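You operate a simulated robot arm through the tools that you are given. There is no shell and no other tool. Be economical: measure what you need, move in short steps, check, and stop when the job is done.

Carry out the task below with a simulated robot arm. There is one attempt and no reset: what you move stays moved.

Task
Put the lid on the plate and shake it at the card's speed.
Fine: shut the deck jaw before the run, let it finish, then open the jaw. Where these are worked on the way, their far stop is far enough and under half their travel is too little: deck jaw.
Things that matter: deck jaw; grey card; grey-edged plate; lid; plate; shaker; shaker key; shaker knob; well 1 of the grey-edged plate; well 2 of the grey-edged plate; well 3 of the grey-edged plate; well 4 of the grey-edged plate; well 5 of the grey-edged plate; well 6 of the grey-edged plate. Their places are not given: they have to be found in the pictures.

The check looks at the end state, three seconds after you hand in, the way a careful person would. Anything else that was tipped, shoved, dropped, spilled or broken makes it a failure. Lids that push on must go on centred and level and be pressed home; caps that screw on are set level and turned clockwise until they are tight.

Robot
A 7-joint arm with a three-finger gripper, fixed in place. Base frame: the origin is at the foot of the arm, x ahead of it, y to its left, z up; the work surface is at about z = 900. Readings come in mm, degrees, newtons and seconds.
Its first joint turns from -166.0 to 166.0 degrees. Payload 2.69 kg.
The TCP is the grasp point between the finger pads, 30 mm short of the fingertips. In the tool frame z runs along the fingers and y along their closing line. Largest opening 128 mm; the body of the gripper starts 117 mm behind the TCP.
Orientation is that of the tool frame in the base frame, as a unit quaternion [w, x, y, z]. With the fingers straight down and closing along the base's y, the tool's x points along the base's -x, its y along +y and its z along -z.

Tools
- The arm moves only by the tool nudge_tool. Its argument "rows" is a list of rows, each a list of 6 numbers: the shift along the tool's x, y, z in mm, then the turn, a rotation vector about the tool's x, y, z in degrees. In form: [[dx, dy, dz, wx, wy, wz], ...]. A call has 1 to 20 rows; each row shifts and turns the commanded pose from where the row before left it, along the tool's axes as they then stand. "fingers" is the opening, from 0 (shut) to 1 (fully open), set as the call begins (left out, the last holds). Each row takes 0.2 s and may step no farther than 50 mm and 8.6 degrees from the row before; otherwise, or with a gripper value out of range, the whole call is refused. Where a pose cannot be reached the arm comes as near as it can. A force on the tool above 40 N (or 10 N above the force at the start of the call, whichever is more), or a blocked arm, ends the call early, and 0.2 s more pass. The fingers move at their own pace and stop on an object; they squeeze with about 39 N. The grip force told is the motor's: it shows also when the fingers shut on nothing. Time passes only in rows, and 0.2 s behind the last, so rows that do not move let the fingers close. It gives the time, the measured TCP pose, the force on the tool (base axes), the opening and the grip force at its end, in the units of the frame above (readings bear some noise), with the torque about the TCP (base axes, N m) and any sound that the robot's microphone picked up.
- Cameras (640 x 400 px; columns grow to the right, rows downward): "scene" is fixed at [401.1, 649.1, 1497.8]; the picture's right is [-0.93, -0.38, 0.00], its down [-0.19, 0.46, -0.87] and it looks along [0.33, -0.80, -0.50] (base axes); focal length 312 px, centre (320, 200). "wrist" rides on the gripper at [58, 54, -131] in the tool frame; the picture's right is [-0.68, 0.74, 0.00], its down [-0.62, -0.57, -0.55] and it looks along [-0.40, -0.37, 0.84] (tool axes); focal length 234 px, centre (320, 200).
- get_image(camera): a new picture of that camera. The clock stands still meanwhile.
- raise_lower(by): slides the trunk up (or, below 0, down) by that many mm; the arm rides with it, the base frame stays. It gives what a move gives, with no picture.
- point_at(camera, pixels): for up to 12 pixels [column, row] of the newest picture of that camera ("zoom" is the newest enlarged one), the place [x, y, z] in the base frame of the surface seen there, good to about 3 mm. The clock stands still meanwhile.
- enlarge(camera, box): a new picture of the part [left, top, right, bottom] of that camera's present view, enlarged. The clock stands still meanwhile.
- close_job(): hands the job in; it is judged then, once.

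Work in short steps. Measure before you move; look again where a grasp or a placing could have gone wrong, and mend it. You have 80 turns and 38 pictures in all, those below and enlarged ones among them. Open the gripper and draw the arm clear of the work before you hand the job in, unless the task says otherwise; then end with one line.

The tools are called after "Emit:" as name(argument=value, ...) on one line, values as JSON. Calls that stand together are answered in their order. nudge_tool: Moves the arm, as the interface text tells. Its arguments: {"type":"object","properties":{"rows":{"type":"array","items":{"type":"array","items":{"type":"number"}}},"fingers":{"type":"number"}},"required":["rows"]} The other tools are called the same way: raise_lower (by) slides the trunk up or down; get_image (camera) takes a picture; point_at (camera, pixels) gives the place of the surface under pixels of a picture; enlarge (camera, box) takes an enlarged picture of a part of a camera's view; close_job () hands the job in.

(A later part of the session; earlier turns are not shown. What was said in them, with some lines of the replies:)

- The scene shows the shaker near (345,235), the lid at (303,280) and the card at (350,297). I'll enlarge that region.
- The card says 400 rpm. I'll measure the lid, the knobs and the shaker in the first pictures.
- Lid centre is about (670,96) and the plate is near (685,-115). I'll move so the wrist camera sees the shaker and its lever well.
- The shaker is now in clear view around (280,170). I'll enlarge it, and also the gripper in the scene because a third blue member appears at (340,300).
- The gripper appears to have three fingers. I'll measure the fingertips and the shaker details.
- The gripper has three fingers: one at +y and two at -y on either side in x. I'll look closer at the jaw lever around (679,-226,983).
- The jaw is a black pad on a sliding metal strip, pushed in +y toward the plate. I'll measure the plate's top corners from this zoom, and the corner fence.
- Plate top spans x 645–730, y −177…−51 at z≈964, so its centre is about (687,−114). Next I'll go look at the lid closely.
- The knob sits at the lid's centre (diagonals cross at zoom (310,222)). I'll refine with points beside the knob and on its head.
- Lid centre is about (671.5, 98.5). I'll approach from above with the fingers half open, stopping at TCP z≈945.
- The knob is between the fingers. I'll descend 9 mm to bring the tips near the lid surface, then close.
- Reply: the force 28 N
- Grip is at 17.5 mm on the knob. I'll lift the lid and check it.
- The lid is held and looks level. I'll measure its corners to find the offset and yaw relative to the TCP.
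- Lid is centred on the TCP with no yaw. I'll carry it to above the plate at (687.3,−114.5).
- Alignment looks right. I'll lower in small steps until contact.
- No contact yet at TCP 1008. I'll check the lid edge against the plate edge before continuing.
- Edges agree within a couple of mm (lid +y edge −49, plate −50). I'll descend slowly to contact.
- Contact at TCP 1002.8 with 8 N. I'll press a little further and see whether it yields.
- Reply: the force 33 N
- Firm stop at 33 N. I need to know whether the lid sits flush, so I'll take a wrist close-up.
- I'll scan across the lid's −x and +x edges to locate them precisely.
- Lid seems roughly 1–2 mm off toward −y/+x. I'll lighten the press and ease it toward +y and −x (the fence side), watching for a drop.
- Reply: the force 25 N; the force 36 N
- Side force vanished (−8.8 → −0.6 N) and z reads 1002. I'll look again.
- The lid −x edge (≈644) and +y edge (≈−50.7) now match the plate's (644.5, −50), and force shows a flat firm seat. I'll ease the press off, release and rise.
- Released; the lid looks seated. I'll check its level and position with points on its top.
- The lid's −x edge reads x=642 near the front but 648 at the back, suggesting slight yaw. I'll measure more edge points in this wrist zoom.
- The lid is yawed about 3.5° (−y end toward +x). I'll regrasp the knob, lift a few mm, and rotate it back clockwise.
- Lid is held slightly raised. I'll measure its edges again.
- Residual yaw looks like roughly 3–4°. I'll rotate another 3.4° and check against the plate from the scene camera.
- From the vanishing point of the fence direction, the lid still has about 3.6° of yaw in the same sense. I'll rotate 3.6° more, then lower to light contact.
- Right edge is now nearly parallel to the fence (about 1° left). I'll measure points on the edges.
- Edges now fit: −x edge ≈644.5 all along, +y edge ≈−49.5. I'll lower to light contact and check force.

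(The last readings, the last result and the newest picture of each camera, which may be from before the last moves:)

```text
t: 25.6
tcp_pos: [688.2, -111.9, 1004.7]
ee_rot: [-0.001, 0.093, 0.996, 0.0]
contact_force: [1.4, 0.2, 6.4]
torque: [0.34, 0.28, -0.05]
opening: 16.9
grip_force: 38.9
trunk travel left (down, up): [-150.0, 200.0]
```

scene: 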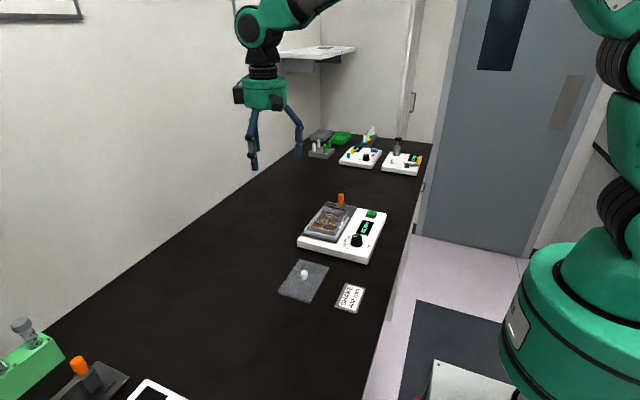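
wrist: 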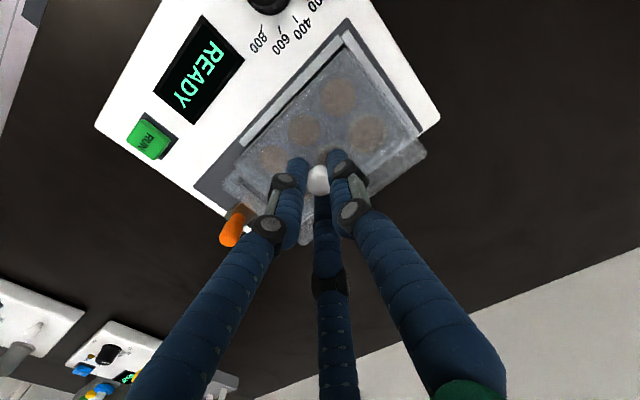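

Touching first at the +y/−x corner; I'll press slightly to level it, back off, then release gently.

Emit:
nudge_tool(rows=[[0, 0, 0.6, 0, 0, 0], [0, 0, 0.6, 0, 0, 0], [0, 0, 0, 0, 0, 0]])

Emit:
nudge_tool(rows=[[0, 0, -0.6, 0, 0, 0], [0, 0, 0, 0, 0, 0]])

Emit:
nudge_tool(rows=[[0, 0, 0, 0, 0, 0], [0, 0, 0, 0, 0, 0], [0, 0, -20, 0, 0, 0], [0, 0, -40, 0, 0, 0], [0, 0, 0, 0, 0, 0]], fingers=0.4)

Emit:
enlarge(camera="scene", box=[308, 190, 372, 254])

```text
t: 26.4
tcp_pos: [687.8, -113.3, 1004.1]
ee_rot: [0.001, 0.093, 0.996, 0.0]
contact_force: [1.5, -0.4, 15.8]
torque: [-0.03, 0.66, -0.12]
opening: 17.2
grip_force: 39.7
trunk travel left (down, up): [-150.0, 200.0]
```

```text
t: 27.0
tcp_pos: [687.9, -111.7, 1005.0]
ee_rot: [0.0, 0.093, 0.996, 0.0]
contact_force: [0.9, -0.1, 12.4]
torque: [-0.04, 0.42, -0.11]
opening: 17.4
grip_force: 39.2
trunk travel left (down, up): [-150.0, 200.0]
```

```text
t: 28.2
tcp_pos: [687.3, -114.5, 1064.2]
ee_rot: [0.001, 0.092, 0.996, 0.0]
contact_force: [-1.1, 0.3, 0.1]
torque: [0.02, -0.04, -0.02]
opening: 51.1
grip_force: 0.0
trunk travel left (down, up): [-150.0, 200.0]
```

```text
6.25 times, centred on (340, 222) of scene
```

zoom: 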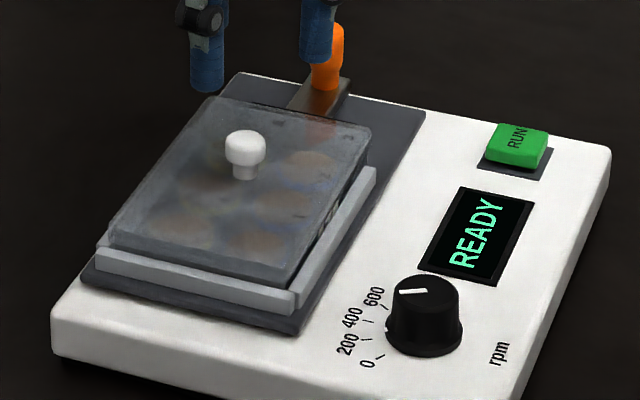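

Now the lid looks squarely seated and the well labels read through it. Verify by points.

Emit:
point_at(camera="zoom", pixels=[[245, 137], [368, 135], [364, 145], [345, 180], [325, 215], [300, 255], [285, 262], [200, 245], [130, 228], [366, 160], [412, 290], [515, 145]])

```text
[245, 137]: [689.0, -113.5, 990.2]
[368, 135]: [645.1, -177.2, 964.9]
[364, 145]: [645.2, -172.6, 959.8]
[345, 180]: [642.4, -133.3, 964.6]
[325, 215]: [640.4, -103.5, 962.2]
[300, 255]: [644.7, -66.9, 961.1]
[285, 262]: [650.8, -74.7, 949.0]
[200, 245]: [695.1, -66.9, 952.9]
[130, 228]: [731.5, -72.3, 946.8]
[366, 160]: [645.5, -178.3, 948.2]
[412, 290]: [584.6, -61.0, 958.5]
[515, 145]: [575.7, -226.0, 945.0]
```

Knob top dropped from 994.7 to 990, so the lid has slipped home over the plate. I'll press gently on the knob with closed fingers to be sure, undoing the tool yaw first.

Emit:
nudge_tool(rows=[[0, 0, 0, 0, 0, -3.6], [0, 0, 0, 0, 0, -3.6], [0, 0, 0, 0, 0, -3.6], [0, 0, 20, 0, 0, 0], [0, 0, 12, 0, 0, 0], [0, 0, 3, 0, 0, 0], [0, 0, 2, 0, 0, 0], [0, 0, 2, 0, 0, 0], [0, 0, 2, 0, 0, 0], [0, 0, 0, 0, 0, 0]], fingers=0.0)

```text
t: 30.4
tcp_pos: [689.5, -112.2, 1022.8]
ee_rot: [0.0, -0.001, 1.0, 0.0]
contact_force: [0.1, 0.8, -0.3]
torque: [-0.01, 0.03, 0.02]
opening: 2.0
grip_force: 31.3
trunk travel left (down, up): [-150.0, 200.0]
```

No contact yet; I'll continue down in 1 mm steps.

Emit:
nudge_tool(rows=[[0, 0, 1, 0, 0, 0], [0, 0, 1, 0, 0, 0], [0, 0, 1, 0, 0, 0], [0, 0, 0, 0, 0, 0]])

```text
t: 31.4
tcp_pos: [688.4, -112.0, 1019.2]
ee_rot: [0.0, -0.001, 1.0, -0.001]
contact_force: [0.1, -0.2, -0.1]
torque: [0.04, -0.03, 0.01]
opening: 2.2
grip_force: 31.5
trunk travel left (down, up): [-150.0, 200.0]
```

Emit:
nudge_tool(rows=[[0, 0, 1, 0, 0, 0], [0, 0, 1, 0, 0, 0], [0, 0, 1, 0, 0, 0], [0, 0, 0, 0, 0, 0]])

```text
t: 32.4
tcp_pos: [688.8, -112.3, 1016.8]
ee_rot: [0.0, -0.002, 1.0, 0.0]
contact_force: [0.1, -0.9, 0.1]
torque: [0.02, -0.01, 0.02]
opening: 1.9
grip_force: 31.1
trunk travel left (down, up): [-150.0, 200.0]
```

Emit:
nudge_tool(rows=[[0, 0, 1, 0, 0, 0], [0, 0, 1, 0, 0, 0], [0, 0, 1, 0, 0, 0], [0, 0, 0, 0, 0, 0]])

```text
t: 33.4
tcp_pos: [688.0, -113.2, 1015.4]
ee_rot: [0.001, -0.001, 1.0, 0.0]
contact_force: [0.4, 1.2, 13.3]
torque: [0.03, 0.04, 0.01]
opening: 5.9
grip_force: 31.3
trunk travel left (down, up): [-150.0, 200.0]
```

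Contact at 13 N on the knob. A little more pressure.

Emit:
nudge_tool(rows=[[0, 0, 1, 0, 0, 0], [0, 0, 0.7, 0, 0, 0], [0, 0, 0, 0, 0, 0]])

```text
t: 34.2
tcp_pos: [690.5, -112.5, 1014.4]
ee_rot: [0.002, -0.002, 1.0, 0.0]
contact_force: [0.4, -0.6, 34.5]
torque: [0.02, 0.1, 0.02]
opening: 6.1
grip_force: 30.9
trunk travel left (down, up): [-150.0, 200.0]
```

Lid is pressed home at 34 N. I'll rise and move to view the speed knob from close above with the fingers open.

Emit:
nudge_tool(rows=[[0, 0, -10, 0, 0, 0], [0, 0, -25, 0, 0, 0], [0, 0, -15, 0, 0, 0], [0, 0, 0, 0, 0, 0]])

Emit:
nudge_tool(rows=[[40, 24, 0, 0, 0, 0], [40, 24, 0, 0, 0, 0], [40, 24, 0, 0, 0, 0], [32, 22, 20, 0, 0, 0], [0, 0, 0, 0, 0, 0]], fingers=1.0)

Emit:
enlarge(camera="wrist", box=[240, 130, 400, 270])

```text
t: 35.2
tcp_pos: [687.8, -112.4, 1062.5]
ee_rot: [0.0, -0.001, 1.0, -0.001]
contact_force: [-0.1, 0.1, 0.3]
torque: [-0.03, -0.06, 0.0]
opening: 2.3
grip_force: 31.2
trunk travel left (down, up): [-150.0, 200.0]
```

```text
t: 36.4
tcp_pos: [534.9, -18.8, 1039.9]
ee_rot: [0.001, -0.001, 1.0, 0.0]
contact_force: [0.6, 0.0, 0.4]
torque: [-0.03, -0.04, -0.01]
opening: 128.1
grip_force: 0.1
trunk travel left (down, up): [-150.0, 200.0]
```

```text
2.86 times, centred on (320, 200) of wrist
```

zoom: 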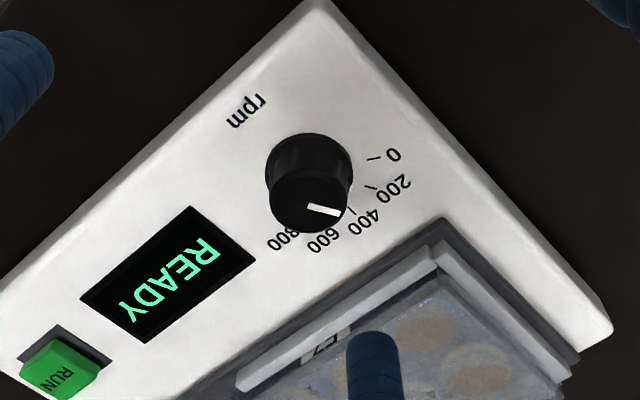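

I'll measure the knob's face, pointer and tick positions.

Emit:
point_at(camera="zoom", pixels=[[308, 201], [309, 207], [340, 213], [275, 201], [345, 201], [308, 230], [308, 173], [374, 158], [371, 188], [352, 211], [395, 155], [332, 236]])

Emit:
point_at(camera="zoom", pixels=[[363, 221], [283, 238], [400, 186], [58, 368], [70, 370], [310, 140], [268, 175], [352, 175]])

```text
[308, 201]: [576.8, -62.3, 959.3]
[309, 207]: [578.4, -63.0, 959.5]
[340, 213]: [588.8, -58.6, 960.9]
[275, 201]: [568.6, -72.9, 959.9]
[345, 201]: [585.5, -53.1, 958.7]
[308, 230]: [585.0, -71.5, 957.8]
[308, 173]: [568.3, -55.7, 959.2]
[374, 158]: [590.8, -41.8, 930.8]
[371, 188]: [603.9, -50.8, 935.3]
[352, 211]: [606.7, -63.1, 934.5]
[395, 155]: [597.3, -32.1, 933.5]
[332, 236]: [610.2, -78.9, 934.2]
```

```text
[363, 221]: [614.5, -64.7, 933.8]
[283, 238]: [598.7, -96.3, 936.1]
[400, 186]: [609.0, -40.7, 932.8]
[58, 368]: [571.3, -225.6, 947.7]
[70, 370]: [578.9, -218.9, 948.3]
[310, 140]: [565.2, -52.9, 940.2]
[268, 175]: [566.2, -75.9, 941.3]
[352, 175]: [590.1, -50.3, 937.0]
```

Ticks lie at about 60° (0), 30° (200), 0° (400), −30°, −60° around centre (577,−63); the pointer is at about 21°. So I need about 21° clockwise. I'll grasp the knob first.

Emit:
nudge_tool(rows=[[-20, -22, 0, 0, 0, 0], [-21.3, -22.2, 0, 0, 0, 0], [0, 0, 30, 0, 0, 0], [0, 0, 25, 0, 0, 0], [0, 0, 12, 0, 0, 0], [0, 0, 0, 0, 0, 0]], fingers=0.45)

Emit:
nudge_tool(rows=[[0, 0, 0, 0, 0, 0], [0, 0, 0, 0, 0, 0]], fingers=0.0)

```text
t: 37.8
tcp_pos: [577.1, -62.7, 975.3]
ee_rot: [0.0, -0.001, 1.0, 0.0]
contact_force: [0.8, -0.5, 0.3]
torque: [-0.01, 0.02, -0.04]
opening: 57.4
grip_force: 0.1
trunk travel left (down, up): [-150.0, 200.0]
```

```text
t: 38.4
tcp_pos: [577.6, -64.5, 976.1]
ee_rot: [0.001, -0.001, 1.0, 0.0]
contact_force: [4.5, -6.6, 0.3]
torque: [-0.29, -0.23, -0.01]
opening: 31.1
grip_force: 39.2
trunk travel left (down, up): [-150.0, 200.0]
```

Knob gripped (31 mm). I'll turn 21° clockwise, with a small centring shift.

Emit:
nudge_tool(rows=[[-0.4, -0.6, 0, 0, 0, 0], [0, 0, 0, 0, 0, 7], [0, 0, 0, 0, 0, 7], [0, 0, 0, 0, 0, 7], [0, 0, 0, 0, 0, 0]])

```text
t: 39.6
tcp_pos: [576.9, -63.9, 976.0]
ee_rot: [0.0, 0.182, 0.983, 0.0]
contact_force: [-2.3, 4.4, 10.0]
torque: [0.23, 0.21, -0.02]
opening: 30.9
grip_force: 38.5
trunk travel left (down, up): [-150.0, 200.0]
```

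Turned 21°. I'll release, rise back to the viewing pose with yaw undone, and check.

Emit:
nudge_tool(rows=[[0, 0, 0, 0, 0, 0], [0, 0, 0, 0, 0, 0], [0, 0, -30, 0, 0, 0], [0, 0, -37, 0, 0, 0], [0, 0, 0, 0, 0, -7], [0, 0, 0, 0, 0, -7], [0, 0, 0, 0, 0, -7], [20, 22, 0, 0, 0, 0], [21, 22, 0, 0, 0, 0], [0, 0, 0, 0, 0, 0]], fingers=0.5)

Emit:
nudge_tool(rows=[[0, 0, 0, 0, 0, 0]], fingers=1.0)

Emit:
enlarge(camera="wrist", box=[240, 130, 400, 270])

```text
t: 41.8
tcp_pos: [537.1, -19.8, 1043.4]
ee_rot: [0.0, -0.002, 1.0, 0.0]
contact_force: [-0.3, 1.2, 0.1]
torque: [-0.04, -0.04, 0.02]
opening: 64.1
grip_force: 0.1
trunk travel left (down, up): [-150.0, 200.0]
```

```text
t: 42.2
tcp_pos: [537.0, -20.0, 1042.7]
ee_rot: [-0.001, -0.001, 1.0, -0.001]
contact_force: [-0.3, -0.2, -0.7]
torque: [0.04, 0.02, 0.0]
opening: 127.7
grip_force: 0.1
trunk travel left (down, up): [-150.0, 200.0]
```

```text
2.86 times, centred on (320, 200) of wrist
```

zoom: 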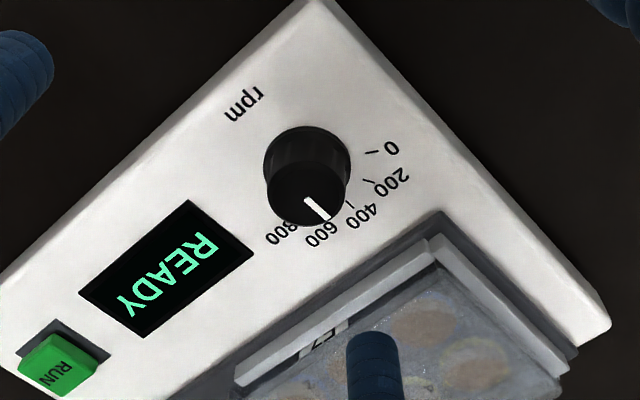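

Emit:
point_at(camera="zoom", pixels=[[307, 199], [327, 217], [317, 208], [270, 193], [346, 193], [306, 222], [306, 166], [350, 205], [369, 181], [372, 151], [362, 216], [323, 238]])

```text
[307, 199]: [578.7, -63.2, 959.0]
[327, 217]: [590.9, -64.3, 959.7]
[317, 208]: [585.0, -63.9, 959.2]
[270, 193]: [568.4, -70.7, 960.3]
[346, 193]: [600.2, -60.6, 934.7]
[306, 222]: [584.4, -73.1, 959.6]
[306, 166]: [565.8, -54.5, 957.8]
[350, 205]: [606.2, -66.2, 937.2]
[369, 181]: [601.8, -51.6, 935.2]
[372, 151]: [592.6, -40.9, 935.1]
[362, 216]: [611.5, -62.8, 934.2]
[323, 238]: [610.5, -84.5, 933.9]
```

Pointer now lies along +x, right at the 400 tick. Next I'll go to the jaw lever at about (681,−230), fingers partly open, and lower around it.

Emit:
nudge_tool(rows=[[-29, -42, -10, 0, 0, 0], [-29, -42, 0, 0, 0, 0], [-29, -42, 0, 0, 0, 0], [-29, -42, 0, 0, 0, 0], [-28.5, -42, 0, 0, 0, 0], [0, 0, 25, 0, 0, 0], [0, 0, 20, 0, 0, 0], [0, 0, 0, 0, 0, 0]], fingers=0.38)

Emit:
nudge_tool(rows=[[0, 0, 8, 0, 0, 0], [0, 0, 6, 0, 0, 0], [0, 0, 0, 0, 0, 0]])

```text
refused: row 1 steps farther than a row can; nothing moved
```

```text
t: 43.0
tcp_pos: [536.5, -20.4, 1027.0]
ee_rot: [-0.001, -0.002, 1.0, 0.0]
contact_force: [-0.1, -0.2, -0.4]
torque: [0.04, 0.0, 0.0]
opening: 127.8
grip_force: 0.1
trunk travel left (down, up): [-150.0, 200.0]
```

The first call was refused (step too long), the second just lowered by 14 mm in free space. I'll redo with a rise first and shorter steps, not chaining the descent.

Emit:
nudge_tool(rows=[[0, 0, -24, 0, 0, 0], [-24, -35, 0, 0, 0, 0], [-24, -35, 0, 0, 0, 0], [-24, -35, 0, 0, 0, 0], [-24, -35, 0, 0, 0, 0], [-24, -35, 0, 0, 0, 0], [-24.5, -35, 0, 0, 0, 0], [0, 0, 20, 0, 0, 0], [0, 0, 0, 0, 0, 0]], fingers=0.38)

```text
t: 45.0
tcp_pos: [682.3, -229.8, 1031.8]
ee_rot: [0.0, -0.002, 1.0, 0.0]
contact_force: [0.4, -0.2, -0.8]
torque: [-0.01, 0.04, 0.03]
opening: 48.8
grip_force: 0.0
trunk travel left (down, up): [-150.0, 200.0]
```

Over the lever now. I'll lower so the tips end just above the metal strip (TCP ≈ 991).

Emit:
nudge_tool(rows=[[0, 0, 20, 0, 0, 0], [0, 0, 12, 0, 0, 0], [0, 0, 8, 0, 0, 0], [0, 0, 0, 0, 0, 0]])

Emit:
nudge_tool(rows=[[0, 0, 0, 0, 0, 0], [0, 0, 0, 0, 0, 0]], fingers=0.0)

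```text
t: 46.0
tcp_pos: [681.8, -228.7, 991.8]
ee_rot: [0.0, -0.002, 1.0, 0.0]
contact_force: [0.4, -0.1, 0.7]
torque: [-0.03, 0.02, -0.01]
opening: 48.5
grip_force: 0.1
trunk travel left (down, up): [-150.0, 200.0]
```

```text
t: 46.6
tcp_pos: [682.8, -229.2, 990.6]
ee_rot: [0.0, -0.002, 1.0, 0.0]
contact_force: [3.6, -2.2, -2.0]
torque: [-0.15, -0.11, 0.0]
opening: 19.6
grip_force: 39.2
trunk travel left (down, up): [-150.0, 200.0]
```

The lever is gripped (19.6 mm). I'll slide it +y in small steps toward the plate.

Emit:
nudge_tool(rows=[[0, 3, 0, 0, 0, 0], [0, 3, 0, 0, 0, 0], [0, 3, 0, 0, 0, 0], [0, 3, 0, 0, 0, 0], [0, 0, 0, 0, 0, 0]])

```text
t: 47.8
tcp_pos: [681.5, -217.6, 992.2]
ee_rot: [0.0, -0.001, 1.0, 0.0]
contact_force: [5.1, 5.8, -10.3]
torque: [0.21, -0.15, 0.01]
opening: 19.4
grip_force: 38.9
trunk travel left (down, up): [-150.0, 200.0]
```

Emit:
nudge_tool(rows=[[0, 2, 0, 0, 0, 0], [0, 2, 0, 0, 0, 0], [0, 2, 0, 0, 0, 0], [0, 0, 0, 0, 0, 0]])

```text
t: 48.8
tcp_pos: [682.4, -211.7, 991.1]
ee_rot: [0.0, -0.002, 1.0, 0.0]
contact_force: [2.9, -4.5, -12.2]
torque: [-0.08, -0.06, 0.0]
opening: 18.7
grip_force: 39.0
trunk travel left (down, up): [-150.0, 200.0]
```

Emit:
nudge_tool(rows=[[0, 1.5, 0, 0, 0, 0], [0, 1.5, 0, 0, 0, 0], [0, 0, 0, 0, 0, 0]])

```text
t: 49.6
tcp_pos: [683.8, -209.5, 991.9]
ee_rot: [-0.001, -0.002, 1.0, 0.0]
contact_force: [10.3, -23.0, -17.1]
torque: [-0.63, -0.31, 0.08]
opening: 18.9
grip_force: 39.1
trunk travel left (down, up): [-150.0, 200.0]
```

Resistance of 23 N after about 20 mm: at the far stop. I'll give it one small push more, back off the load, release, rise and look.

Emit:
nudge_tool(rows=[[0, 0.8, 0, 0, 0, 0], [0, 0, 0, 0, 0, 0]])

Emit:
nudge_tool(rows=[[0, 0, 0, 0, 0, 0], [0, 0, 0, 0, 0, 0], [0, 0, -25, 0, 0, 0], [0, 0, -35, 0, 0, 0], [0, 0, 0, 0, 0, 0]], fingers=0.38)

Emit:
enlarge(camera="scene", box=[308, 185, 388, 260])

```text
t: 50.2
tcp_pos: [683.5, -208.1, 990.6]
ee_rot: [0.0, -0.002, 1.0, 0.0]
contact_force: [11.0, -23.2, -16.6]
torque: [-0.57, -0.22, 0.05]
opening: 18.9
grip_force: 38.9
trunk travel left (down, up): [-150.0, 200.0]
```

```text
t: 51.4
tcp_pos: [682.1, -208.2, 1052.7]
ee_rot: [0.0, -0.001, 1.0, 0.0]
contact_force: [-0.9, 1.1, 0.2]
torque: [-0.03, -0.07, 0.02]
opening: 48.4
grip_force: 0.0
trunk travel left (down, up): [-150.0, 200.0]
```

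```text
5.33 times, centred on (348, 222) of scene
```

zoom: 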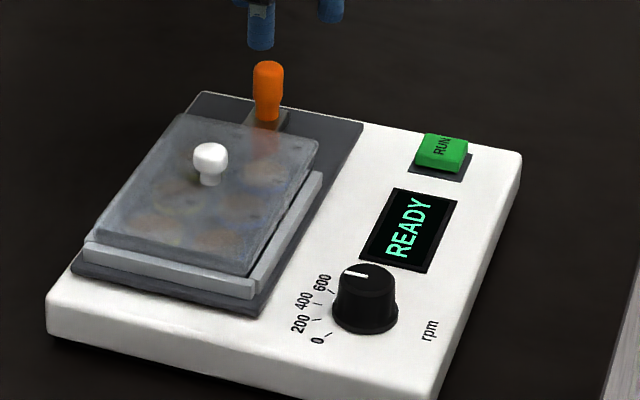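

Lever moved and the pad disappears under the lid edge. I'll check lid position/level and the lever.

Emit:
point_at(camera="zoom", pixels=[[208, 150], [268, 75], [314, 143], [300, 170], [280, 210], [260, 248], [245, 262], [170, 252], [110, 235], [200, 120], [318, 160], [285, 115]])

Emit:
point_at(camera="zoom", pixels=[[250, 268], [244, 275], [105, 228], [102, 236], [311, 138], [308, 150], [250, 128], [230, 122], [440, 150], [448, 155], [430, 148], [268, 110]])

```text
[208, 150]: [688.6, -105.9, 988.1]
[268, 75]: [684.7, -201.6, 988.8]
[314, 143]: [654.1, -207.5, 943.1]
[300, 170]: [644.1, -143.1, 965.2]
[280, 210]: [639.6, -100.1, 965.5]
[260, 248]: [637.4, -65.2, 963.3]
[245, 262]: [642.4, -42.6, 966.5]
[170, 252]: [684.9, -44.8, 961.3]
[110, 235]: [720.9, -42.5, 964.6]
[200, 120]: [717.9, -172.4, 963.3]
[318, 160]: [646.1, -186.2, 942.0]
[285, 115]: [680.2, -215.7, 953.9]
```

```text
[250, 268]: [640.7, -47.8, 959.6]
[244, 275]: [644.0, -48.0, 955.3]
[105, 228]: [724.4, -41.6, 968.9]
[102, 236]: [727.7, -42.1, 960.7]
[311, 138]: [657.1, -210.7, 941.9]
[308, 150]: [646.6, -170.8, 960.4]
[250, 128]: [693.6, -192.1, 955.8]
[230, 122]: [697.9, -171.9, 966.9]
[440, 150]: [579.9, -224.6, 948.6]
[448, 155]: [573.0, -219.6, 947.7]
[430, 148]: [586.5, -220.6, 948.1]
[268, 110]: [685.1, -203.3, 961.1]
```

The lid seems to have shifted roughly 5 mm in +y (edge at −44, was −50), possibly pushed by the near finger. I'll take a close wrist view from above to judge it.

Emit:
nudge_tool(rows=[[10, 35, 0, 0, 0, 0], [10, 35, 0, 0, 0, 0], [10, 35, 0, 0, 0, 0], [9, 34, 0, 0, 0, 0], [0, 0, 0, 0, 0, 0]], fingers=1.0)

Emit:
enlarge(camera="wrist", box=[225, 115, 415, 285])

```text
t: 52.6
tcp_pos: [641.2, -67.8, 1053.4]
ee_rot: [-0.001, -0.001, 1.0, -0.001]
contact_force: [-0.7, 0.3, 0.1]
torque: [-0.03, 0.0, 0.0]
opening: 128.1
grip_force: 0.1
trunk travel left (down, up): [-150.0, 200.0]
```

```text
2.35 times, centred on (320, 200) of wrist
```

zoom: 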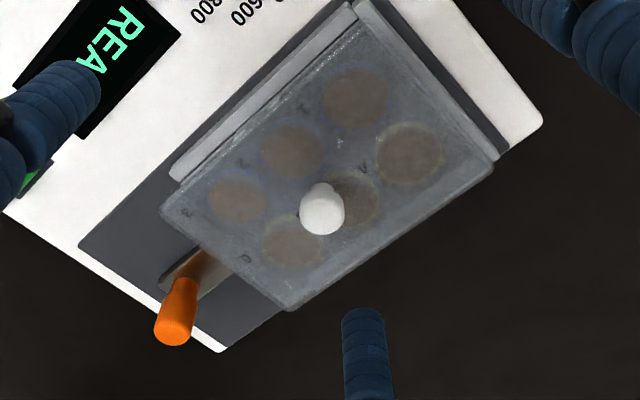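

The well grid centre and lid centre coincide (within ~2 mm) and edges are parallel: plate and lid moved together against the fence. To be sure the jaw is fully shut, I'll push the lever from behind with closed fingers.

Emit:
nudge_tool(rows=[[-8, -35, 0, 0, 0, 0], [-8, -35, 0, 0, 0, 0], [-8, -35, 0, 0, 0, 0], [-8, -35, 0, 0, 0, 0], [-9, -36, 0, 0, 0, 0], [0, 0, 30, 0, 0, 0], [0, 0, 28, 0, 0, 0], [0, 0, 0, 0, 0, 0]], fingers=0.0)

Emit:
nudge_tool(rows=[[0, 3, 0, 0, 0, 0], [0, 3, 0, 0, 0, 0], [0, 2, 0, 0, 0, 0], [0, 0, 0, 0, 0, 0]])

```text
t: 54.4
tcp_pos: [684.7, -244.4, 995.8]
ee_rot: [0.0, -0.002, 1.0, 0.0]
contact_force: [-0.8, -0.7, 1.5]
torque: [0.01, 0.05, -0.02]
opening: 2.2
grip_force: 31.4
trunk travel left (down, up): [-150.0, 200.0]
```

```text
t: 55.4
tcp_pos: [685.3, -237.2, 995.4]
ee_rot: [0.0, -0.002, 1.0, 0.0]
contact_force: [0.8, -5.7, -0.8]
torque: [-0.03, 0.01, 0.0]
opening: 2.0
grip_force: 31.7
trunk travel left (down, up): [-150.0, 200.0]
```

Emit:
nudge_tool(rows=[[0, 1, 0, 0, 0, 0], [0, 1, 0, 0, 0, 0], [0, 0, 0, 0, 0, 0]])

```text
t: 56.2
tcp_pos: [684.2, -235.6, 995.3]
ee_rot: [-0.001, -0.002, 1.0, 0.0]
contact_force: [0.3, -28.3, -2.0]
torque: [-0.16, -0.01, -0.04]
opening: 2.1
grip_force: 31.4
trunk travel left (down, up): [-150.0, 200.0]
```

Stiff stop at 28 N: the jaw is fully shut. I'll back off, rise, and go over the RUN key at (577,−223).

Emit:
nudge_tool(rows=[[0, -6, 0, 0, 0, 0], [0, 0, -40, 0, 0, 0], [36, 6, 0, 0, 0, 0], [36, 6, 0, 0, 0, 0], [36, 6, 0, 0, 0, 0], [0, 0, 30, 0, 0, 0], [0, 0, 18, 0, 0, 0], [0, 0, 0, 0, 0, 0]])

```text
t: 58.0
tcp_pos: [575.7, -222.1, 986.8]
ee_rot: [0.0, -0.002, 1.0, -0.001]
contact_force: [0.7, 0.6, 0.0]
torque: [-0.01, 0.08, -0.05]
opening: 2.1
grip_force: 32.1
trunk travel left (down, up): [-150.0, 200.0]
```

Above the key by about 8 mm. Press down in small steps.

Emit:
nudge_tool(rows=[[0, 0, 4, 0, 0, 0], [0, 0, 2, 0, 0, 0], [0, 0, 2, 0, 0, 0], [0, 0, 1.5, 0, 0, 0], [0, 0, 1.5, 0, 0, 0], [0, 0, 0, 0, 0, 0]])

```text
t: 59.4
tcp_pos: [576.5, -222.8, 973.8]
ee_rot: [0.0, -0.002, 1.0, 0.0]
contact_force: [-0.1, 0.6, -0.5]
torque: [0.02, 0.0, 0.01]
opening: 2.2
grip_force: 31.9
trunk travel left (down, up): [-150.0, 200.0]
```

Emit:
nudge_tool(rows=[[0, 0, 1.5, 0, 0, 0], [0, 0, 1.5, 0, 0, 0], [0, 0, 0, 0, 0, 0]])

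```text
t: 60.2
tcp_pos: [574.6, -222.4, 973.1]
ee_rot: [0.0, -0.001, 1.0, 0.0]
contact_force: [0.0, 0.6, 1.3]
torque: [0.0, 0.0, 0.0]
opening: 2.0
grip_force: 31.4
trunk travel left (down, up): [-150.0, 200.0]
```

Emit:
nudge_tool(rows=[[0, 0, 1.5, 0, 0, 0], [0, 0, 1.5, 0, 0, 0], [0, 0, 0, 0, 0, 0]])

```text
t: 61.0
tcp_pos: [576.8, -223.3, 969.4]
ee_rot: [0.0, -0.002, 1.0, 0.0]
contact_force: [0.0, 1.2, 5.8]
torque: [0.0, 0.0, 0.01]
opening: 2.2
grip_force: 31.3
trunk travel left (down, up): [-150.0, 200.0]
heard: click
```

Click heard: the run key was pressed. I'll rise and wait, listening.

Emit:
nudge_tool(rows=[[0, 0, -20, 0, 0, 0], [0, 0, -40, 0, 0, 0], [0, 0, -20, 0, 0, 0], [0, 0, 0, 0, 0, 0], [0, 0, 0, 0, 0, 0]])

Emit:
nudge_tool(rows=[[0, 0, 0, 0, 0, 0], [0, 0, 0, 0, 0, 0], [0, 0, 0, 0, 0, 0], [0, 0, 0, 0, 0, 0], [0, 0, 0, 0, 0, 0], [0, 0, 0, 0, 0, 0], [0, 0, 0, 0, 0, 0], [0, 0, 0, 0, 0, 0], [0, 0, 0, 0, 0, 0], [0, 0, 0, 0, 0, 0], [0, 0, 0, 0, 0, 0], [0, 0, 0, 0, 0, 0], [0, 0, 0, 0, 0, 0], [0, 0, 0, 0, 0, 0], [0, 0, 0, 0, 0, 0], [0, 0, 0, 0, 0, 0], [0, 0, 0, 0, 0, 0], [0, 0, 0, 0, 0, 0], [0, 0, 0, 0, 0, 0], [0, 0, 0, 0, 0, 0]])

```text
t: 62.2
tcp_pos: [576.0, -223.2, 1050.9]
ee_rot: [-0.001, -0.002, 1.0, -0.001]
contact_force: [0.5, 0.6, 0.5]
torque: [0.0, 0.02, 0.06]
opening: 1.9
grip_force: 31.7
trunk travel left (down, up): [-150.0, 200.0]
```

```text
t: 66.4
tcp_pos: [575.5, -222.5, 1051.4]
ee_rot: [0.0, -0.002, 1.0, 0.0]
contact_force: [-0.1, -0.5, 0.8]
torque: [0.0, -0.02, 0.01]
opening: 2.1
grip_force: 31.5
trunk travel left (down, up): [-150.0, 200.0]
```

No end sound yet; I'll keep waiting.

Emit:
nudge_tool(rows=[[0, 0, 0, 0, 0, 0], [0, 0, 0, 0, 0, 0], [0, 0, 0, 0, 0, 0], [0, 0, 0, 0, 0, 0], [0, 0, 0, 0, 0, 0], [0, 0, 0, 0, 0, 0], [0, 0, 0, 0, 0, 0], [0, 0, 0, 0, 0, 0], [0, 0, 0, 0, 0, 0], [0, 0, 0, 0, 0, 0], [0, 0, 0, 0, 0, 0], [0, 0, 0, 0, 0, 0], [0, 0, 0, 0, 0, 0], [0, 0, 0, 0, 0, 0], [0, 0, 0, 0, 0, 0], [0, 0, 0, 0, 0, 0], [0, 0, 0, 0, 0, 0], [0, 0, 0, 0, 0, 0], [0, 0, 0, 0, 0, 0], [0, 0, 0, 0, 0, 0]])

Emit:
nudge_tool(rows=[[0, 0, 0, 0, 0, 0], [0, 0, 0, 0, 0, 0], [0, 0, 0, 0, 0, 0], [0, 0, 0, 0, 0, 0], [0, 0, 0, 0, 0, 0], [0, 0, 0, 0, 0, 0], [0, 0, 0, 0, 0, 0], [0, 0, 0, 0, 0, 0], [0, 0, 0, 0, 0, 0], [0, 0, 0, 0, 0, 0], [0, 0, 0, 0, 0, 0], [0, 0, 0, 0, 0, 0], [0, 0, 0, 0, 0, 0], [0, 0, 0, 0, 0, 0], [0, 0, 0, 0, 0, 0], [0, 0, 0, 0, 0, 0], [0, 0, 0, 0, 0, 0], [0, 0, 0, 0, 0, 0], [0, 0, 0, 0, 0, 0], [0, 0, 0, 0, 0, 0]])

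Emit:
nudge_tool(rows=[[0, 0, 0, 0, 0, 0], [0, 0, 0, 0, 0, 0], [0, 0, 0, 0, 0, 0], [0, 0, 0, 0, 0, 0], [0, 0, 0, 0, 0, 0], [0, 0, 0, 0, 0, 0], [0, 0, 0, 0, 0, 0], [0, 0, 0, 0, 0, 0], [0, 0, 0, 0, 0, 0], [0, 0, 0, 0, 0, 0], [0, 0, 0, 0, 0, 0], [0, 0, 0, 0, 0, 0], [0, 0, 0, 0, 0, 0], [0, 0, 0, 0, 0, 0], [0, 0, 0, 0, 0, 0], [0, 0, 0, 0, 0, 0], [0, 0, 0, 0, 0, 0], [0, 0, 0, 0, 0, 0], [0, 0, 0, 0, 0, 0], [0, 0, 0, 0, 0, 0]])

```text
t: 70.6
tcp_pos: [575.2, -223.0, 1050.8]
ee_rot: [0.0, -0.002, 1.0, -0.001]
contact_force: [0.2, -0.8, -0.7]
torque: [-0.01, 0.02, 0.01]
opening: 2.2
grip_force: 31.6
trunk travel left (down, up): [-150.0, 200.0]
```

```text
t: 74.8
tcp_pos: [576.5, -223.0, 1050.1]
ee_rot: [0.0, -0.003, 1.0, 0.0]
contact_force: [0.2, -0.4, -0.1]
torque: [0.0, -0.01, 0.02]
opening: 1.9
grip_force: 31.8
trunk travel left (down, up): [-150.0, 200.0]
```

```text
t: 79.0
tcp_pos: [574.5, -222.6, 1050.5]
ee_rot: [0.0, -0.002, 1.0, 0.0]
contact_force: [-0.9, 0.5, -0.2]
torque: [0.01, -0.01, 0.02]
opening: 2.2
grip_force: 31.6
trunk travel left (down, up): [-150.0, 200.0]
```

Still silent; wait another ~16 s.

Emit:
nudge_tool(rows=[[0, 0, 0, 0, 0, 0], [0, 0, 0, 0, 0, 0], [0, 0, 0, 0, 0, 0], [0, 0, 0, 0, 0, 0], [0, 0, 0, 0, 0, 0], [0, 0, 0, 0, 0, 0], [0, 0, 0, 0, 0, 0], [0, 0, 0, 0, 0, 0], [0, 0, 0, 0, 0, 0], [0, 0, 0, 0, 0, 0], [0, 0, 0, 0, 0, 0], [0, 0, 0, 0, 0, 0], [0, 0, 0, 0, 0, 0], [0, 0, 0, 0, 0, 0], [0, 0, 0, 0, 0, 0], [0, 0, 0, 0, 0, 0], [0, 0, 0, 0, 0, 0], [0, 0, 0, 0, 0, 0], [0, 0, 0, 0, 0, 0], [0, 0, 0, 0, 0, 0]])

Emit:
nudge_tool(rows=[[0, 0, 0, 0, 0, 0], [0, 0, 0, 0, 0, 0], [0, 0, 0, 0, 0, 0], [0, 0, 0, 0, 0, 0], [0, 0, 0, 0, 0, 0], [0, 0, 0, 0, 0, 0], [0, 0, 0, 0, 0, 0], [0, 0, 0, 0, 0, 0], [0, 0, 0, 0, 0, 0], [0, 0, 0, 0, 0, 0], [0, 0, 0, 0, 0, 0], [0, 0, 0, 0, 0, 0], [0, 0, 0, 0, 0, 0], [0, 0, 0, 0, 0, 0], [0, 0, 0, 0, 0, 0], [0, 0, 0, 0, 0, 0], [0, 0, 0, 0, 0, 0], [0, 0, 0, 0, 0, 0], [0, 0, 0, 0, 0, 0], [0, 0, 0, 0, 0, 0]])

Emit:
nudge_tool(rows=[[0, 0, 0, 0, 0, 0], [0, 0, 0, 0, 0, 0], [0, 0, 0, 0, 0, 0], [0, 0, 0, 0, 0, 0], [0, 0, 0, 0, 0, 0], [0, 0, 0, 0, 0, 0], [0, 0, 0, 0, 0, 0], [0, 0, 0, 0, 0, 0], [0, 0, 0, 0, 0, 0], [0, 0, 0, 0, 0, 0], [0, 0, 0, 0, 0, 0], [0, 0, 0, 0, 0, 0], [0, 0, 0, 0, 0, 0], [0, 0, 0, 0, 0, 0], [0, 0, 0, 0, 0, 0], [0, 0, 0, 0, 0, 0], [0, 0, 0, 0, 0, 0], [0, 0, 0, 0, 0, 0], [0, 0, 0, 0, 0, 0], [0, 0, 0, 0, 0, 0]])

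Emit:
nudge_tool(rows=[[0, 0, 0, 0, 0, 0], [0, 0, 0, 0, 0, 0], [0, 0, 0, 0, 0, 0], [0, 0, 0, 0, 0, 0], [0, 0, 0, 0, 0, 0], [0, 0, 0, 0, 0, 0], [0, 0, 0, 0, 0, 0], [0, 0, 0, 0, 0, 0], [0, 0, 0, 0, 0, 0], [0, 0, 0, 0, 0, 0], [0, 0, 0, 0, 0, 0], [0, 0, 0, 0, 0, 0], [0, 0, 0, 0, 0, 0], [0, 0, 0, 0, 0, 0], [0, 0, 0, 0, 0, 0], [0, 0, 0, 0, 0, 0], [0, 0, 0, 0, 0, 0], [0, 0, 0, 0, 0, 0], [0, 0, 0, 0, 0, 0], [0, 0, 0, 0, 0, 0]])

```text
t: 83.2
tcp_pos: [574.9, -223.5, 1050.6]
ee_rot: [-0.001, -0.001, 1.0, 0.001]
contact_force: [-0.5, 0.0, -0.6]
torque: [0.01, 0.01, 0.01]
opening: 2.1
grip_force: 31.6
trunk travel left (down, up): [-150.0, 200.0]
```

```text
t: 87.4
tcp_pos: [574.8, -223.2, 1051.3]
ee_rot: [0.0, -0.003, 1.0, 0.0]
contact_force: [0.6, -0.5, -0.5]
torque: [-0.01, 0.03, 0.0]
opening: 2.3
grip_force: 30.8
trunk travel left (down, up): [-150.0, 200.0]
```

```text
t: 91.6
tcp_pos: [574.2, -222.9, 1050.5]
ee_rot: [0.0, -0.002, 1.0, -0.001]
contact_force: [-0.3, -0.3, -0.1]
torque: [0.0, 0.0, 0.02]
opening: 2.0
grip_force: 31.3
trunk travel left (down, up): [-150.0, 200.0]
```

```text
t: 95.8
tcp_pos: [575.6, -224.1, 1050.4]
ee_rot: [0.0, -0.003, 1.0, 0.0]
contact_force: [0.1, 0.1, -0.3]
torque: [0.02, 0.03, 0.0]
opening: 2.3
grip_force: 31.1
trunk travel left (down, up): [-150.0, 200.0]
```

35 s have passed without a sound; I'll use the last picture to read the display.

Emit:
enlarge(camera="scene", box=[308, 185, 388, 260])

```text
5.33 times, centred on (348, 222) of scene
```

zoom: 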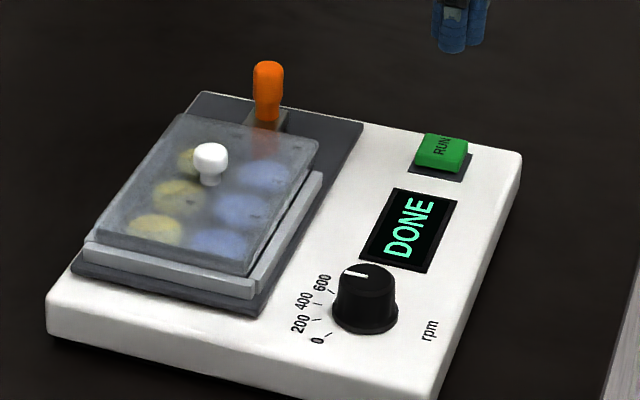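

Display shows DONE and the wells have changed colour. Now I'll grip the lever near its top (tips above the lid's height) and pull it back −y.

Emit:
nudge_tool(rows=[[-36, 5, 0, 0, 0, 0], [-36, 5, 0, 0, 0, 0], [-35.5, 4, 0, 0, 0, 0], [0, 0, 25, 0, 0, 0], [0, 0, 15, 0, 0, 0], [0, 0, 7, 0, 0, 0], [0, 0, 0, 0, 0, 0]], fingers=0.32)

Emit:
nudge_tool(rows=[[0, 0, 0, 0, 0, 0], [0, 0, 0, 0, 0, 0]], fingers=0.0)

```text
t: 97.4
tcp_pos: [682.5, -209.0, 1002.1]
ee_rot: [0.0, -0.001, 1.0, 0.0]
contact_force: [-0.1, -1.3, 0.7]
torque: [-0.01, 0.0, 0.0]
opening: 41.1
grip_force: 0.0
trunk travel left (down, up): [-150.0, 200.0]
```

```text
t: 98.0
tcp_pos: [683.7, -210.1, 1001.4]
ee_rot: [0.001, -0.002, 1.0, 0.0]
contact_force: [10.0, -14.9, -4.7]
torque: [-0.47, -0.31, 0.05]
opening: 18.0
grip_force: 38.8
trunk travel left (down, up): [-150.0, 200.0]
```

Gripped (18 mm). Pull it back in −y steps.

Emit:
nudge_tool(rows=[[-0.5, -3, 0, 0, 0, 0], [0, -3, 0, 0, 0, 0], [0, -3, 0, 0, 0, 0], [0, -3, 0, 0, 0, 0], [0, 0, 0, 0, 0, 0]])

Emit:
nudge_tool(rows=[[0, -3, 0, 0, 0, 0], [0, -3, 0, 0, 0, 0], [0, -2, 0, 0, 0, 0], [0, 0, 0, 0, 0, 0]])

```text
t: 99.2
tcp_pos: [684.3, -220.5, 1001.5]
ee_rot: [-0.001, -0.002, 1.0, 0.0]
contact_force: [3.3, 5.9, 4.5]
torque: [0.17, -0.04, 0.04]
opening: 17.8
grip_force: 39.6
trunk travel left (down, up): [-150.0, 200.0]
```

```text
t: 100.2
tcp_pos: [684.9, -229.7, 1002.0]
ee_rot: [0.001, -0.001, 1.0, -0.001]
contact_force: [2.7, -2.6, -0.4]
torque: [-0.11, -0.09, -0.02]
opening: 17.8
grip_force: 38.9
trunk travel left (down, up): [-150.0, 200.0]
```

Emit:
nudge_tool(rows=[[0, -1.5, 0, 0, 0, 0], [0, -1, 0, 0, 0, 0], [0, 0, 0, 0, 0, 0]])

```text
t: 101.0
tcp_pos: [684.7, -229.9, 1001.5]
ee_rot: [-0.001, -0.001, 1.0, 0.0]
contact_force: [2.9, 6.9, -0.1]
torque: [0.22, -0.05, -0.04]
opening: 17.8
grip_force: 39.1
trunk travel left (down, up): [-150.0, 200.0]
```

Emit:
nudge_tool(rows=[[0, -1, 0, 0, 0, 0], [0, 0, 0, 0, 0, 0]])

```text
t: 101.6
tcp_pos: [683.4, -231.6, 1001.4]
ee_rot: [-0.001, -0.002, 1.0, 0.0]
contact_force: [2.9, 24.7, -0.4]
torque: [0.75, -0.04, -0.03]
opening: 17.7
grip_force: 39.2
trunk travel left (down, up): [-150.0, 200.0]
```

The jaw is at its open stop (25 N). I'll release, rise and draw clear of the work.

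Emit:
nudge_tool(rows=[[0, 1.5, 0, 0, 0, 0], [0, 0, 0, 0, 0, 0]])

Emit:
nudge_tool(rows=[[0, 0, 0, 0, 0, 0], [0, 0, 0, 0, 0, 0], [0, 0, -25, 0, 0, 0], [0, 0, -45, 0, 0, 0], [0, 0, -45, 0, 0, 0], [0, 0, -45, 0, 0, 0], [0, 0, 0, 0, 0, 0]], fingers=0.4)

Emit:
nudge_tool(rows=[[0, 0, -20, 0, 0, 0], [40, 0, 0, 0, 0, 0], [40, 0, 0, 0, 0, 0], [0, 0, 0, 0, 0, 0]], fingers=1.0)

```text
t: 102.2
tcp_pos: [684.7, -229.8, 1002.2]
ee_rot: [0.0, -0.002, 1.0, 0.0]
contact_force: [3.1, 11.4, 0.2]
torque: [0.17, -0.09, -0.06]
opening: 17.7
grip_force: 39.8
trunk travel left (down, up): [-150.0, 200.0]
```

```text
t: 103.8
tcp_pos: [683.2, -231.6, 1162.2]
ee_rot: [0.0, -0.001, 1.0, 0.0]
contact_force: [0.3, -0.1, -0.4]
torque: [-0.02, -0.02, 0.04]
opening: 51.5
grip_force: 0.0
trunk travel left (down, up): [-150.0, 200.0]
```

```text
t: 104.8
tcp_pos: [603.4, -232.3, 1180.3]
ee_rot: [0.001, -0.001, 1.0, 0.0]
contact_force: [-0.7, -0.1, 0.8]
torque: [0.0, -0.08, -0.02]
opening: 128.1
grip_force: 0.0
trunk travel left (down, up): [-150.0, 200.0]
```

The gripper is open and the arm is clear of the work, so I'm handing in.

Emit:
close_job()

```text
The job is handed in.
```

I put the lid on the plate, set the knob to 400 rpm, shut the jaw, ran the shaker until it showed DONE, and opened the jaw again. I had no pictures left after the run, so the jaw's open position is known only from the 25 N stop I felt, and the lid was not looked at after the jaw opened. Shutting the jaw also moved the plate and lid a few mm together, against the fence.
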